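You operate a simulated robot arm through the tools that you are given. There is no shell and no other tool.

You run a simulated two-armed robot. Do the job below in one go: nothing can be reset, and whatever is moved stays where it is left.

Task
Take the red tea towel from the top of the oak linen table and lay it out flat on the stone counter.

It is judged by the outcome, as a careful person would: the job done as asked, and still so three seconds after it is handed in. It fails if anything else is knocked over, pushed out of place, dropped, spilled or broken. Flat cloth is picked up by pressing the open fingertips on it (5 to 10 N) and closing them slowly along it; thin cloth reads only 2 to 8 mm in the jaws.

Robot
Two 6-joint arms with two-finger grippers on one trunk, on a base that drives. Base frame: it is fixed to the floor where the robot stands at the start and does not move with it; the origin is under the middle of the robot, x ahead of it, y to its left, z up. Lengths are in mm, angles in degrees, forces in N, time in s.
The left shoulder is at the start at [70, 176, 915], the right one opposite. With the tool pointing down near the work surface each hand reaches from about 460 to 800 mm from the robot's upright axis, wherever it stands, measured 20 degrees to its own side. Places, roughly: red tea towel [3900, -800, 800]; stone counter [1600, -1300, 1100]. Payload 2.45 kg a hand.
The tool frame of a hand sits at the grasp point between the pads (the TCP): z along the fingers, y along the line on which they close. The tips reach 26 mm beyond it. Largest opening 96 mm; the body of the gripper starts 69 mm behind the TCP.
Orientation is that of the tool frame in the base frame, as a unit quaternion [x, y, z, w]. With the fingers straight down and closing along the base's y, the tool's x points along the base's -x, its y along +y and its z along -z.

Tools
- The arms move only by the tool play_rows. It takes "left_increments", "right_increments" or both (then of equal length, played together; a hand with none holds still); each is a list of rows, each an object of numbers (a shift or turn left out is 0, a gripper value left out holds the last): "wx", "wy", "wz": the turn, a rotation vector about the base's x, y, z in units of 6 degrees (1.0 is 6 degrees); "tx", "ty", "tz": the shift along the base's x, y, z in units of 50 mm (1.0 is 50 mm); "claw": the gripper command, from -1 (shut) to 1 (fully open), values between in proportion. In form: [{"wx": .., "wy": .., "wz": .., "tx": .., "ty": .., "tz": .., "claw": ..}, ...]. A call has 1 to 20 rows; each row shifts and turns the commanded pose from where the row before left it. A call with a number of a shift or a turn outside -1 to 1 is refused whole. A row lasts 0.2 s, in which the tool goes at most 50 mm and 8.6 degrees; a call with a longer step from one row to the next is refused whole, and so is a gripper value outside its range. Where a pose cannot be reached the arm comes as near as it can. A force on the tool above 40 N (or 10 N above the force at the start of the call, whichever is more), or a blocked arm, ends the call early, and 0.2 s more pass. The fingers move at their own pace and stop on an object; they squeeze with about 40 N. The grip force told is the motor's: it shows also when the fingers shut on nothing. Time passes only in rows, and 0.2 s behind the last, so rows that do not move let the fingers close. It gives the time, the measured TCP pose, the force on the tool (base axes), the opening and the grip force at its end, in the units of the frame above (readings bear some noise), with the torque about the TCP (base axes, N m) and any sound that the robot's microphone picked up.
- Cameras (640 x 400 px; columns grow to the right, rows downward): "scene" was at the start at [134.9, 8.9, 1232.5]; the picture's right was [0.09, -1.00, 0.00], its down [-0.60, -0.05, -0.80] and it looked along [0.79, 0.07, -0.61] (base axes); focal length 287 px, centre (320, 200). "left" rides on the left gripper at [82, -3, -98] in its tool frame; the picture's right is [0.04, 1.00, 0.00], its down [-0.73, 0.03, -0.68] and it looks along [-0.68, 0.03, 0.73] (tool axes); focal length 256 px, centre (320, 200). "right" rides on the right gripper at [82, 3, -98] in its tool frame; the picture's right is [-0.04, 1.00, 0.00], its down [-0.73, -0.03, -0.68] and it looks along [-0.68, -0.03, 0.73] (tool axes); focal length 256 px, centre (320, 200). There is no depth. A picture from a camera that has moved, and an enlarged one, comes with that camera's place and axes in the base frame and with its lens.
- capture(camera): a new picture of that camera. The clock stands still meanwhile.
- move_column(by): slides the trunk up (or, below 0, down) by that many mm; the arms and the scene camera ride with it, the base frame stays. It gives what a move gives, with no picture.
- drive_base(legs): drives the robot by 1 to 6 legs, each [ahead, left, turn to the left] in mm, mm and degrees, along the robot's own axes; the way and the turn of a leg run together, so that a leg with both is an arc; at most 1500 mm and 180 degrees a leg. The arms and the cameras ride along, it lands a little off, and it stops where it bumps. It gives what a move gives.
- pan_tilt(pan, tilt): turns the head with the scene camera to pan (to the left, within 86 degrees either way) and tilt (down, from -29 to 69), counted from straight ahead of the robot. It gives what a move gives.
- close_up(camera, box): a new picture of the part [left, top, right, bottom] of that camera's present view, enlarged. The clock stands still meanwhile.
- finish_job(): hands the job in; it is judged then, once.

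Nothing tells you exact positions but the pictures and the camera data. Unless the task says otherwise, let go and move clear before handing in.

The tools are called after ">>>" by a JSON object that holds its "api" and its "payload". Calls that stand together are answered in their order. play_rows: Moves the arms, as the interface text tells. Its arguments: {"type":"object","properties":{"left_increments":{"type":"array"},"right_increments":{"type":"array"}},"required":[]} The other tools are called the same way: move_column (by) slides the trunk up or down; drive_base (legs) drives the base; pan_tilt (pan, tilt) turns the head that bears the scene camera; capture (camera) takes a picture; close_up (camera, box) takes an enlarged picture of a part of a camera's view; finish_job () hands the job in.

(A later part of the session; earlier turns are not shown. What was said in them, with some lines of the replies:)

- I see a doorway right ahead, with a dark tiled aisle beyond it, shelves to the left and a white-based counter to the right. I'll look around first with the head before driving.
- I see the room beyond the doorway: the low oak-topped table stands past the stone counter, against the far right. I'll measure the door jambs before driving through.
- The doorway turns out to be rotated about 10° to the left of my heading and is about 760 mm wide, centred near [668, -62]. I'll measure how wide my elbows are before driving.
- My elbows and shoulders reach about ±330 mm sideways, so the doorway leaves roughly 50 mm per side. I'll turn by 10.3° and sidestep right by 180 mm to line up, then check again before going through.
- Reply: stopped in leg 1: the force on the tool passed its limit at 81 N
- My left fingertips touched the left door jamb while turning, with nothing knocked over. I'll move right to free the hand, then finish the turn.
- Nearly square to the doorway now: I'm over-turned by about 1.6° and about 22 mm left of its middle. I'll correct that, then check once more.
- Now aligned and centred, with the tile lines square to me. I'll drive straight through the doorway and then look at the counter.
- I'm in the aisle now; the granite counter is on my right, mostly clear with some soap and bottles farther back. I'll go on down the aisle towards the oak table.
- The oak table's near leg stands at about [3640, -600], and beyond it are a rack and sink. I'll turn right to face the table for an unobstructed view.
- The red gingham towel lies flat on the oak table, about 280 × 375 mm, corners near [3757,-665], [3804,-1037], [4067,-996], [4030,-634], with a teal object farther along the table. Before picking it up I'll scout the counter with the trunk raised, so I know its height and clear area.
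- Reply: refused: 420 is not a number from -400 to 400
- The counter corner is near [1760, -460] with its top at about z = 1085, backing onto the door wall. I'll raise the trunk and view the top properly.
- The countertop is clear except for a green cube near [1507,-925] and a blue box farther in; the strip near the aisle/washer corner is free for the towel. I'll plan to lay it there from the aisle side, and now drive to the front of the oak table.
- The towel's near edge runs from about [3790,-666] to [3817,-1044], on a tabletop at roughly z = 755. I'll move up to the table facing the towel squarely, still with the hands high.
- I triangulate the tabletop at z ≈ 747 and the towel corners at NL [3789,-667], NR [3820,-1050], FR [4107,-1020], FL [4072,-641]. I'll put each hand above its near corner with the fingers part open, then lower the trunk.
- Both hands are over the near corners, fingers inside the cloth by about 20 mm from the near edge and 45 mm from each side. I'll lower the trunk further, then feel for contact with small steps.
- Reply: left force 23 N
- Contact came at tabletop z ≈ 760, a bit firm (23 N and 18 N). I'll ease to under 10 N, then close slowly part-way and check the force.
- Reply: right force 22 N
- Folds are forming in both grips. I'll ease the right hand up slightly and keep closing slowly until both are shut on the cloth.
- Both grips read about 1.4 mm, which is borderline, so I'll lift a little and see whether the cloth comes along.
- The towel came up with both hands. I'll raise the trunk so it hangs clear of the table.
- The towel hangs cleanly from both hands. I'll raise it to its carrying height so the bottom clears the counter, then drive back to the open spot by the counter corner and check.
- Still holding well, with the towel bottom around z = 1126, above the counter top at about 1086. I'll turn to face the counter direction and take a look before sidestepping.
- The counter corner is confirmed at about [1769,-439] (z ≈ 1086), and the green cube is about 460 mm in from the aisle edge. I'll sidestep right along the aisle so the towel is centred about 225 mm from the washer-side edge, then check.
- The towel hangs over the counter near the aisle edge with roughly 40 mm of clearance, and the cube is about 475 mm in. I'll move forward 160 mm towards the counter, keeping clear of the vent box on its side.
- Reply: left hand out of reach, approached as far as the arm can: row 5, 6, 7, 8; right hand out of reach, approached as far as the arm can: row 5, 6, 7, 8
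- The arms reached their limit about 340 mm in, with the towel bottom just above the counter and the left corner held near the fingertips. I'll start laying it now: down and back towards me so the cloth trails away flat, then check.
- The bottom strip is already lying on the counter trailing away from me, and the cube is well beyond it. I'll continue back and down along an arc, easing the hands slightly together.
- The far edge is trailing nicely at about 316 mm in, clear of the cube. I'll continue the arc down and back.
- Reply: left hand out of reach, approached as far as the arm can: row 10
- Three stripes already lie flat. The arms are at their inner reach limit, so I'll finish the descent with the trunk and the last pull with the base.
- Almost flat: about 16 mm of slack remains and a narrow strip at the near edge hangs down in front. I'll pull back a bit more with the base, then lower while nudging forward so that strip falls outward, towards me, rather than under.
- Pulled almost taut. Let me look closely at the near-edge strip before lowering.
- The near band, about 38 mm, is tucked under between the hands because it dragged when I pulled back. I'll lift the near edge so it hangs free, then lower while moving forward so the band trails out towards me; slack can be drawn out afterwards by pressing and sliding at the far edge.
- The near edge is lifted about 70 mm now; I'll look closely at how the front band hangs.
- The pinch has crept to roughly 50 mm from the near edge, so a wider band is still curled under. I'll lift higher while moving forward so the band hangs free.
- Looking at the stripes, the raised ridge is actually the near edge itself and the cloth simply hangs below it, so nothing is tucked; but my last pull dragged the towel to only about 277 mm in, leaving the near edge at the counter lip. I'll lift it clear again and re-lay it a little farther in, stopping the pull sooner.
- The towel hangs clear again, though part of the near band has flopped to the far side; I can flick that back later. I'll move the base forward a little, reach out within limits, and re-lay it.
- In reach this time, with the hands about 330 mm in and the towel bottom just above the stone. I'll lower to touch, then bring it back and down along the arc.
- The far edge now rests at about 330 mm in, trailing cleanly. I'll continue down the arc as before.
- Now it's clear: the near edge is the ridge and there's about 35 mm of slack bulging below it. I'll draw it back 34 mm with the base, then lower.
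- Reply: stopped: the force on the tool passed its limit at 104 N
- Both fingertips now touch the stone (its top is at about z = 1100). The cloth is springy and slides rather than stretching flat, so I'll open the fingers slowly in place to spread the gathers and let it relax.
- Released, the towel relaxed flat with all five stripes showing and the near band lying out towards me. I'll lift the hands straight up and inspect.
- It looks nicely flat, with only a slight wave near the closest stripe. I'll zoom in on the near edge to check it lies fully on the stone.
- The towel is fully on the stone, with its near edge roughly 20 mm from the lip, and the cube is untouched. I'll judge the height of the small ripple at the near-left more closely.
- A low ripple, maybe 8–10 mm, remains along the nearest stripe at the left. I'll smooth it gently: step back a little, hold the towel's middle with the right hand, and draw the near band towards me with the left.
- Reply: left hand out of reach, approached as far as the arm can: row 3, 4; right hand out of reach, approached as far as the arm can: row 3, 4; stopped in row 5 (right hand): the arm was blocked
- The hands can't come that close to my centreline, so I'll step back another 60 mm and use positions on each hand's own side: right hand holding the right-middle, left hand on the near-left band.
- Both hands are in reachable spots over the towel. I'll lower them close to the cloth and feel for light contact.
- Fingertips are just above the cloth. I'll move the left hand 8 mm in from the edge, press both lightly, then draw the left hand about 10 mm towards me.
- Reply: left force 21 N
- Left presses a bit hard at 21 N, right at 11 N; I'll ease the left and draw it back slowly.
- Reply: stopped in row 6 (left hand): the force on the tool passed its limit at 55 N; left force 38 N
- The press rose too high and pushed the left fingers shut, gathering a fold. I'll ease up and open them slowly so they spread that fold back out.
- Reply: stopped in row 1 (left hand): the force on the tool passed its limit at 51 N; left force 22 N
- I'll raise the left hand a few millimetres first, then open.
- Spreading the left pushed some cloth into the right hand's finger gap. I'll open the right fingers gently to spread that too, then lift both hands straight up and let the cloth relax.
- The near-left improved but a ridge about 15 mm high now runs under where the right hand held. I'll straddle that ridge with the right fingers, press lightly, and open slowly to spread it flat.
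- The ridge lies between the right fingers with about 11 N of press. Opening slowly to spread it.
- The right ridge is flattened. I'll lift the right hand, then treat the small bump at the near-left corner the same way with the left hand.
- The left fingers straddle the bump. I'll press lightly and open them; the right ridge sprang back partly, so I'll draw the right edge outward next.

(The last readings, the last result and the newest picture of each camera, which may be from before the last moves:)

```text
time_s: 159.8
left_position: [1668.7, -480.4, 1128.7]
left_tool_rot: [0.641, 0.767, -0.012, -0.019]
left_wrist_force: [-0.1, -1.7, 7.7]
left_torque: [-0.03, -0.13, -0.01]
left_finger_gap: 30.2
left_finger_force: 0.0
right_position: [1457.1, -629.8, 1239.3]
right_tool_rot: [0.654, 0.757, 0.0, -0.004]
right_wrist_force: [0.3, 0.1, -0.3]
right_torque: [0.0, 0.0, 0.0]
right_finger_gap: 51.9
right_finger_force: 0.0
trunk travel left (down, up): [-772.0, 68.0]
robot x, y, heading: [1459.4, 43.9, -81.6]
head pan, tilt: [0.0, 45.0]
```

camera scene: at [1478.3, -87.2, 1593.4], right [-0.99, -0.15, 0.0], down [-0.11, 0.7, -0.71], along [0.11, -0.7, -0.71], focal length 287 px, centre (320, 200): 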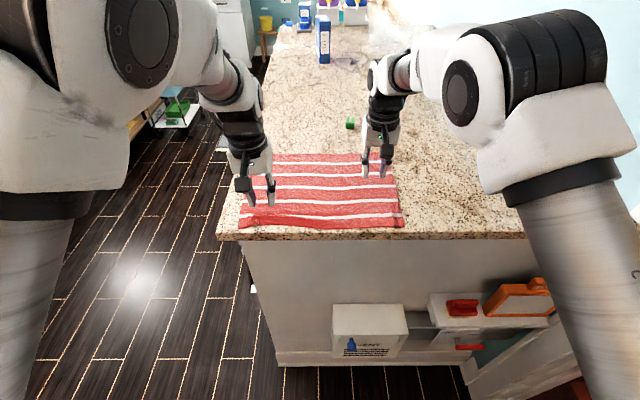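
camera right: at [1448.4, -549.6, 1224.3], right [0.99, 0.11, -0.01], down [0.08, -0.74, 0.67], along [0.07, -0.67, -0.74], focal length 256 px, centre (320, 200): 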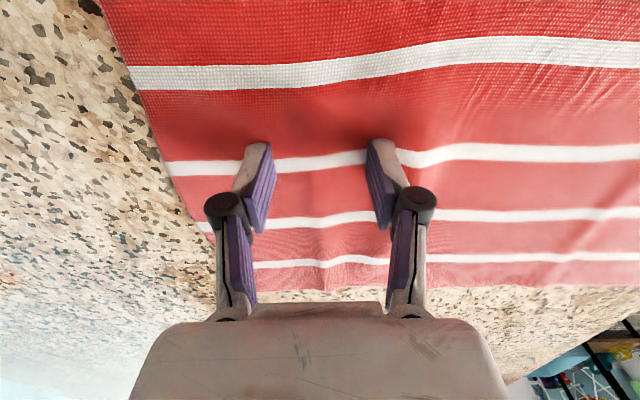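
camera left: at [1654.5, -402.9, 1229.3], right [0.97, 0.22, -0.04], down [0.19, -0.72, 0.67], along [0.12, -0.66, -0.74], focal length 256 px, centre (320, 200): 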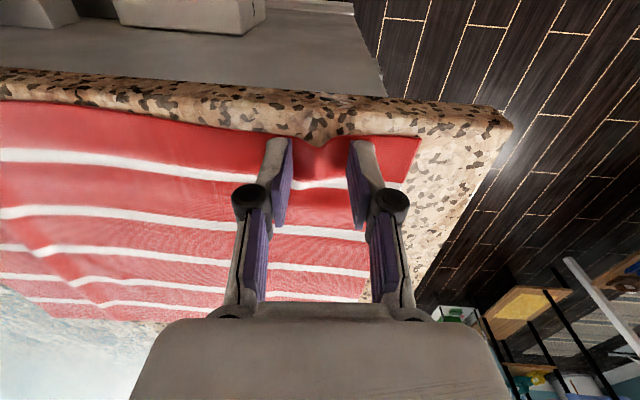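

>>> {"api": "play_rows", "payload": {"left_increments": [{"claw": -0.28, "tx": 0.035, "ty": 0.005}, {"claw": -0.21, "tx": 0.035, "ty": 0.005}, {"claw": -0.14, "tx": 0.035, "ty": 0.005}, {"claw": -0.07, "tx": 0.035, "ty": 0.005}, {"claw": 0.0, "tx": 0.035, "ty": 0.005}, {"claw": 0.07, "tx": 0.035, "ty": 0.005}, {}]}}

>>> {"api": "capture", "payload": {"camera": "left"}}

>>> {"api": "play_rows", "payload": {"left_increments": [{"tz": 0.1}, {"tz": 0.3}, {"tz": 0.6}, {"tz": 0.6}, {"tz": 0.6}, {}]}}

>>> {"api": "capture", "payload": {"camera": "left"}}

>>> {"api": "close_up", "payload": {"camera": "scene", "box": [200, 130, 440, 280]}}

```text
time_s: 161.4
left_position: [1678.7, -478.7, 1127.0]
left_tool_rot: [0.642, 0.767, -0.011, -0.018]
left_wrist_force: [-0.3, -0.5, -0.3]
left_torque: [-0.01, -0.02, 0.04]
left_finger_gap: 51.4
left_finger_force: 0.2
right_position: [1458.3, -630.0, 1240.4]
right_tool_rot: [0.653, 0.757, 0.001, -0.005]
right_wrist_force: [-0.4, 0.1, -0.3]
right_torque: [0.01, 0.0, -0.03]
right_finger_gap: 51.9
right_finger_force: 0.0
trunk travel left (down, up): [-772.0, 68.0]
robot x, y, heading: [1460.6, 40.4, -81.4]
head pan, tilt: [0.0, 45.0]
```

```text
taken
camera left: at [1664.2, -401.0, 1227.2], right [0.98, 0.22, -0.04], down [0.19, -0.72, 0.67], along [0.12, -0.66, -0.74], focal length 256 px, centre (320, 200)
```

left: 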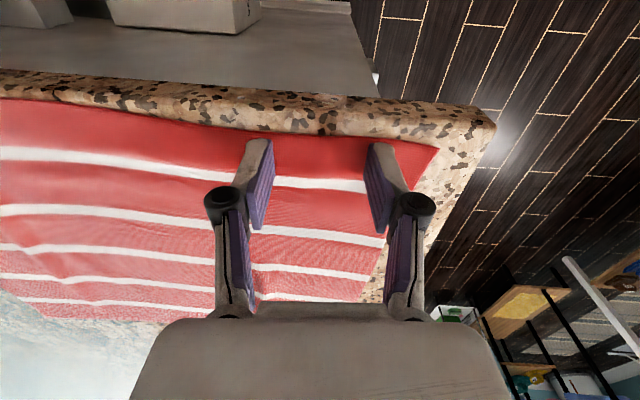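

```text
time_s: 162.8
left_position: [1678.5, -479.5, 1237.6]
left_tool_rot: [0.641, 0.767, -0.011, -0.019]
left_wrist_force: [-0.1, -0.7, 0.1]
left_torque: [0.06, 0.0, -0.04]
left_finger_gap: 51.5
left_finger_force: 0.0
right_position: [1457.9, -631.2, 1239.5]
right_tool_rot: [0.653, 0.757, 0.001, -0.005]
right_wrist_force: [0.5, 0.1, -0.3]
right_torque: [-0.02, -0.01, -0.01]
right_finger_gap: 51.9
right_finger_force: 0.0
trunk travel left (down, up): [-772.0, 68.0]
robot x, y, heading: [1458.6, 42.2, -81.5]
head pan, tilt: [0.0, 45.0]
```

```text
taken
camera left: at [1664.1, -400.2, 1337.5], right [0.98, 0.22, -0.04], down [0.19, -0.72, 0.67], along [0.12, -0.66, -0.74], focal length 256 px, centre (320, 200)
```

left: 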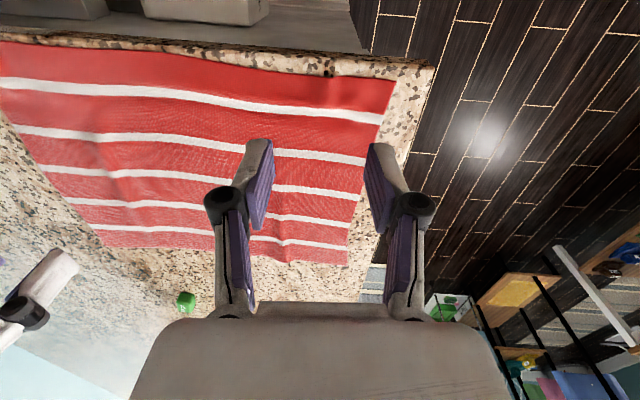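

```text
2.67 times, centred on (320, 205) of scene
camera zoom: at [1478.7, -86.2, 1593.5], right [-0.99, -0.15, 0.0], down [-0.11, 0.7, -0.71], along [0.11, -0.7, -0.71], focal length 766 px, centre (320, 187)
```

zoom: 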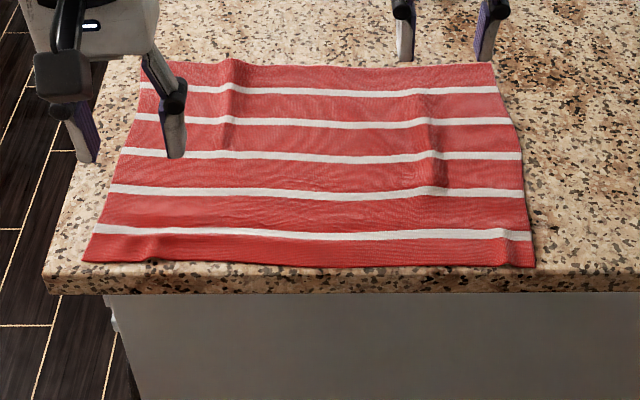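

The near-left is now flat. A faint ridge remains on the right; I'll check where it lies relative to the right hand and spread it a little further outward.

>>> {"api": "capture", "payload": {"camera": "right"}}

>>> {"api": "close_up", "payload": {"camera": "scene", "box": [220, 210, 420, 260]}}

```text
taken
camera right: at [1449.4, -550.1, 1338.8], right [0.99, 0.11, -0.01], down [0.08, -0.74, 0.67], along [0.07, -0.67, -0.74], focal length 256 px, centre (320, 200)
```

right: 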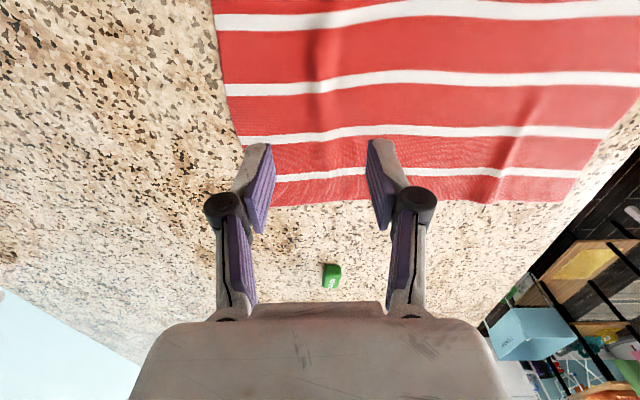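

```text
3.20 times, centred on (320, 235) of scene
camera zoom: at [1478.7, -86.2, 1593.5], right [-0.99, -0.15, 0.0], down [-0.11, 0.7, -0.71], along [0.11, -0.7, -0.71], focal length 919 px, centre (320, 88)
```

zoom: 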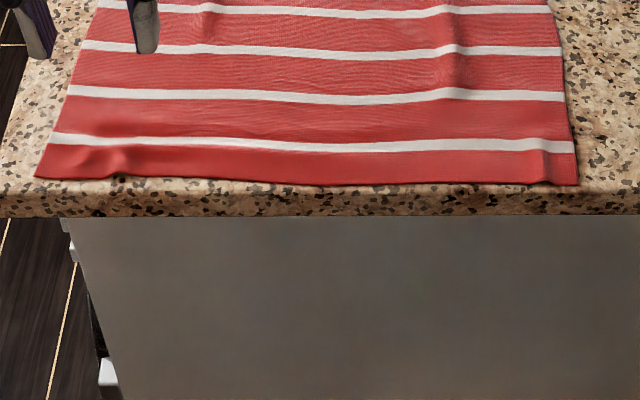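

Only mild ridges remain. One more gentle spread on the right one, moving slightly outward as the fingers open.

>>> {"api": "play_rows", "payload": {"right_increments": [{"claw": -0.37, "tx": -0.08, "ty": 0.22, "tz": -0.6}, {"tz": -0.6}, {"tz": -0.6}, {"tz": -0.3}, {"tz": -0.08}, {"tz": -0.03}, {}]}}

```text
time_s: 164.4
left_position: [1678.3, -478.6, 1237.0]
left_tool_rot: [0.641, 0.767, -0.011, -0.018]
left_wrist_force: [0.0, -0.3, -1.0]
left_torque: [0.03, 0.0, -0.01]
left_finger_gap: 51.4
left_finger_force: 0.1
right_position: [1452.5, -619.6, 1130.1]
right_tool_rot: [0.653, 0.757, 0.002, -0.005]
right_wrist_force: [0.5, 0.2, -0.1]
right_torque: [0.02, 0.0, -0.01]
right_finger_gap: 30.0
right_finger_force: 0.2
trunk travel left (down, up): [-772.0, 68.0]
robot x, y, heading: [1457.1, 40.5, -81.6]
head pan, tilt: [0.0, 45.0]
```

>>> {"api": "play_rows", "payload": {"right_increments": [{"tz": -0.04}, {"tz": -0.02}, {}]}}

>>> {"api": "capture", "payload": {"camera": "right"}}

```text
time_s: 165.2
left_position: [1679.8, -478.9, 1236.5]
left_tool_rot: [0.641, 0.767, -0.012, -0.019]
left_wrist_force: [1.6, -0.3, 0.3]
left_torque: [-0.02, 0.01, -0.04]
left_finger_gap: 51.4
left_finger_force: 0.1
right_position: [1454.0, -619.1, 1127.9]
right_tool_rot: [0.653, 0.757, -0.001, -0.005]
right_wrist_force: [-0.5, -0.2, 2.8]
right_torque: [-0.02, -0.09, -0.03]
right_finger_gap: 30.3
right_finger_force: 0.1
trunk travel left (down, up): [-772.0, 68.0]
robot x, y, heading: [1459.1, 42.9, -81.4]
head pan, tilt: [0.0, 45.0]
```

```text
taken
camera right: at [1444.5, -538.6, 1226.0], right [0.99, 0.11, -0.01], down [0.08, -0.73, 0.67], along [0.07, -0.67, -0.74], focal length 256 px, centre (320, 200)
```

right: 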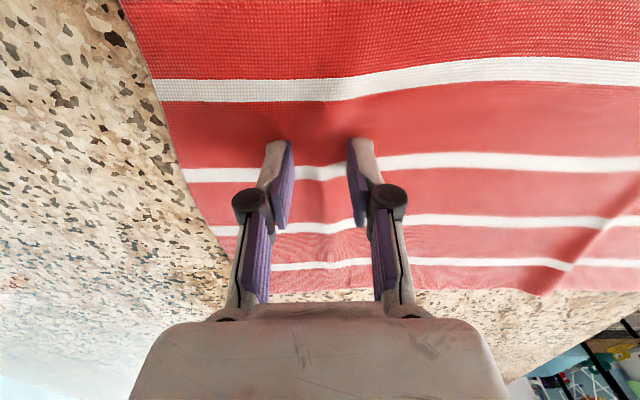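

Light contact with the ridge between the fingers. Pressing 1 mm more and opening while moving slightly to the right.

>>> {"api": "play_rows", "payload": {"right_increments": [{"tz": -0.02}, {"claw": -0.3, "tx": -0.03, "ty": -0.005}, {"claw": -0.23, "tx": -0.035, "ty": -0.005}, {"claw": -0.16, "tx": -0.035, "ty": -0.005}, {"claw": -0.09, "tx": -0.035, "ty": -0.005}, {"claw": -0.02, "tx": -0.035, "ty": -0.005}, {"claw": 0.05, "tx": -0.035, "ty": -0.005}, {"claw": 0.12, "tx": -0.035, "ty": -0.005}, {}, {"tz": 0.1}, {"tz": 0.3}, {"tz": 0.6}, {"tz": 0.6}, {"tz": 0.6}, {}, {}]}}

>>> {"api": "capture", "payload": {"camera": "right"}}

>>> {"api": "close_up", "payload": {"camera": "scene", "box": [200, 130, 440, 280]}}

```text
time_s: 168.6
left_position: [1678.3, -478.9, 1238.4]
left_tool_rot: [0.642, 0.767, -0.011, -0.018]
left_wrist_force: [0.3, 0.2, 0.1]
left_torque: [-0.03, 0.02, 0.0]
left_finger_gap: 51.6
left_finger_force: 0.0
right_position: [1441.2, -621.6, 1237.6]
right_tool_rot: [0.653, 0.757, 0.0, -0.005]
right_wrist_force: [-0.2, 0.1, 0.1]
right_torque: [0.02, -0.01, 0.0]
right_finger_gap: 54.0
right_finger_force: 0.0
trunk travel left (down, up): [-772.0, 68.0]
robot x, y, heading: [1463.2, 44.8, -81.4]
head pan, tilt: [0.0, 45.0]
```

```text
taken
camera right: at [1432.1, -540.3, 1336.0], right [0.99, 0.11, -0.01], down [0.08, -0.74, 0.67], along [0.07, -0.67, -0.74], focal length 256 px, centre (320, 200)
```

right: 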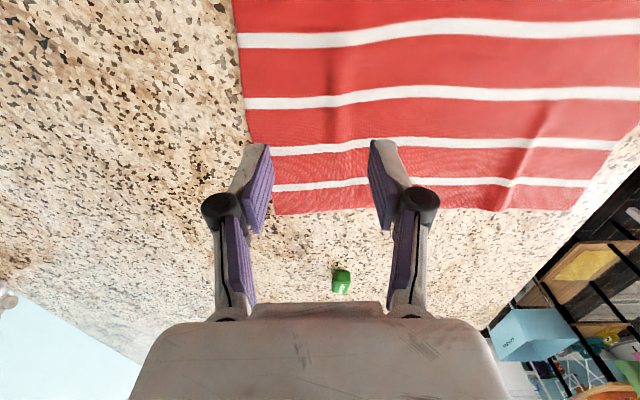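

```text
2.67 times, centred on (320, 205) of scene
camera zoom: at [1478.6, -86.2, 1593.5], right [-0.99, -0.15, 0.0], down [-0.11, 0.7, -0.71], along [0.11, -0.7, -0.71], focal length 766 px, centre (320, 187)
```

zoom: 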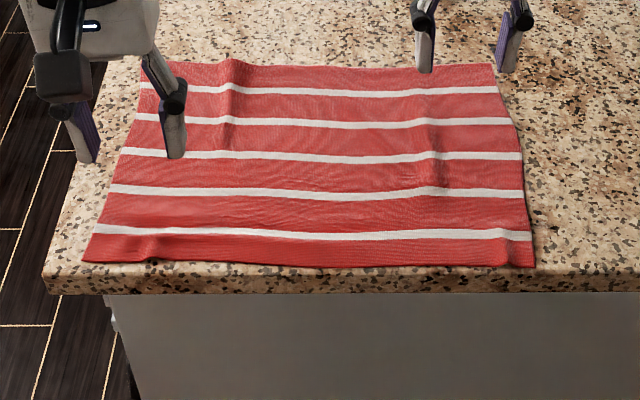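

The towel lies flat on the stone with only faint ripples, and the cube and everything else are where they were. I'll raise and back away, then take a last look.

>>> {"api": "move_column", "payload": {"by": 65}}

>>> {"api": "drive_base", "payload": {"legs": [[-60, 0, 0]]}}

>>> {"api": "capture", "payload": {"camera": "scene"}}

>>> {"api": "close_up", "payload": {"camera": "scene", "box": [200, 120, 440, 270]}}

>>> {"api": "capture", "payload": {"camera": "left"}}

```text
time_s: 169.6
left_position: [1678.8, -477.7, 1302.5]
left_tool_rot: [0.642, 0.767, -0.01, -0.019]
left_wrist_force: [-0.2, 0.0, -0.3]
left_torque: [-0.01, 0.03, 0.02]
left_finger_gap: 51.2
left_finger_force: 0.0
right_position: [1441.2, -620.5, 1302.7]
right_tool_rot: [0.654, 0.757, 0.001, -0.005]
right_wrist_force: [-0.1, 0.2, -0.3]
right_torque: [-0.04, 0.01, 0.01]
right_finger_gap: 53.6
right_finger_force: 0.1
trunk travel left (down, up): [-837.0, 3.0]
robot x, y, heading: [1461.7, 44.5, -81.4]
head pan, tilt: [0.0, 45.0]
```

```text
time_s: 170.6
left_position: [1670.8, -429.9, 1296.8]
left_tool_rot: [0.642, 0.767, -0.008, -0.021]
left_wrist_force: [1.2, -2.0, -0.8]
left_torque: [0.09, -0.01, 0.04]
left_finger_gap: 51.2
left_finger_force: 0.0
right_position: [1431.8, -570.3, 1295.8]
right_tool_rot: [0.653, 0.757, 0.003, -0.008]
right_wrist_force: [-0.1, 0.1, -0.8]
right_torque: [0.11, 0.06, -0.01]
right_finger_gap: 53.6
right_finger_force: 0.1
trunk travel left (down, up): [-837.0, 3.0]
robot x, y, heading: [1448.9, 103.6, -81.2]
head pan, tilt: [0.0, 45.0]
```

```text
taken
camera scene: at [1471.3, -38.9, 1657.1], right [-0.99, -0.15, 0.0], down [-0.11, 0.71, -0.7], along [0.1, -0.69, -0.71], focal length 287 px, centre (320, 200)
```

scene: 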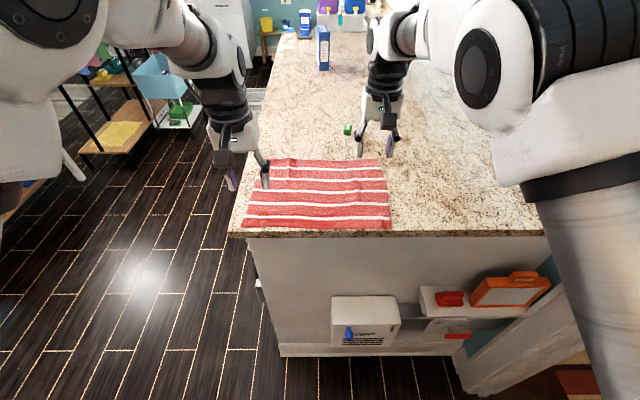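

```text
2.67 times, centred on (320, 195) of scene
camera zoom: at [1471.3, -38.9, 1657.1], right [-0.99, -0.15, 0.0], down [-0.11, 0.71, -0.7], along [0.1, -0.69, -0.71], focal length 766 px, centre (320, 213)
```

zoom: 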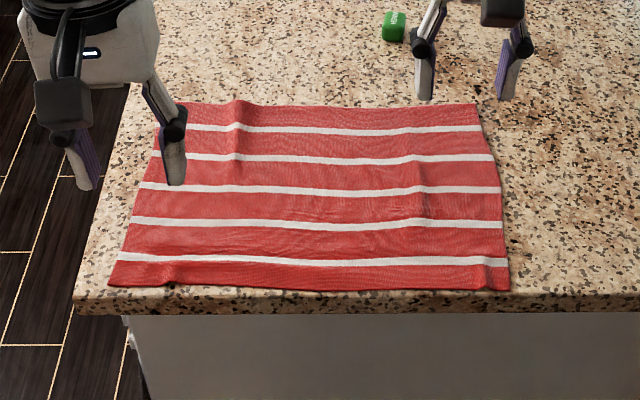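

```text
taken
camera left: at [1656.0, -351.1, 1397.8], right [0.98, 0.22, -0.04], down [0.19, -0.73, 0.66], along [0.11, -0.65, -0.75], focal length 256 px, centre (320, 200)
```

left: 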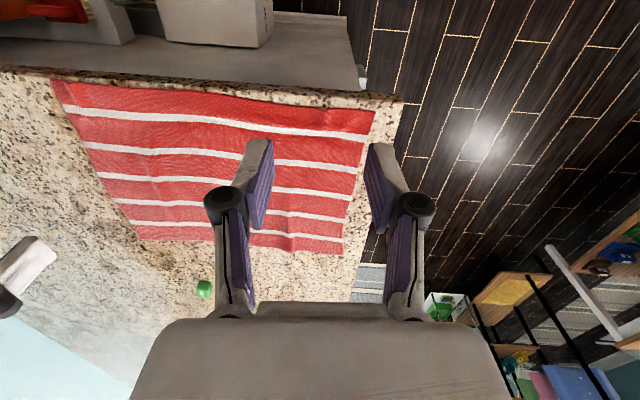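

The red towel lies spread out flat on the stone counter with all five stripes showing. Both hands have let go and are well clear, and nothing else has moved, so I'm handing the job in.

>>> {"api": "finish_job", "payload": {}}

```text
The job is handed in.
```

The red tea towel is off the oak table and laid out flat near the corner of the stone counter. Both hands have let go and are clear, and I have handed the job in.

- **Flatness:** all five stripes show and nothing is folded under. A few faint ripples remain; the tallest looked like less than 10 mm, judged by eye from the pictures.
- **Placement:** the whole towel is on the stone. Its near edge sits about 10 mm from the counter's front lip, closer than I planned.
- **Extra handling:** the first lay ended too close to the lip, so I lifted it and laid it again. While I was smoothing it, the left fingers were pushed shut and gathered a fold. I spread that out again.
- **Contact:** turning at the doorway at the start, the left fingertips touched the door frame. In the pictures I took there and at the end, nothing had been knocked over or moved, including the green cube on the counter.
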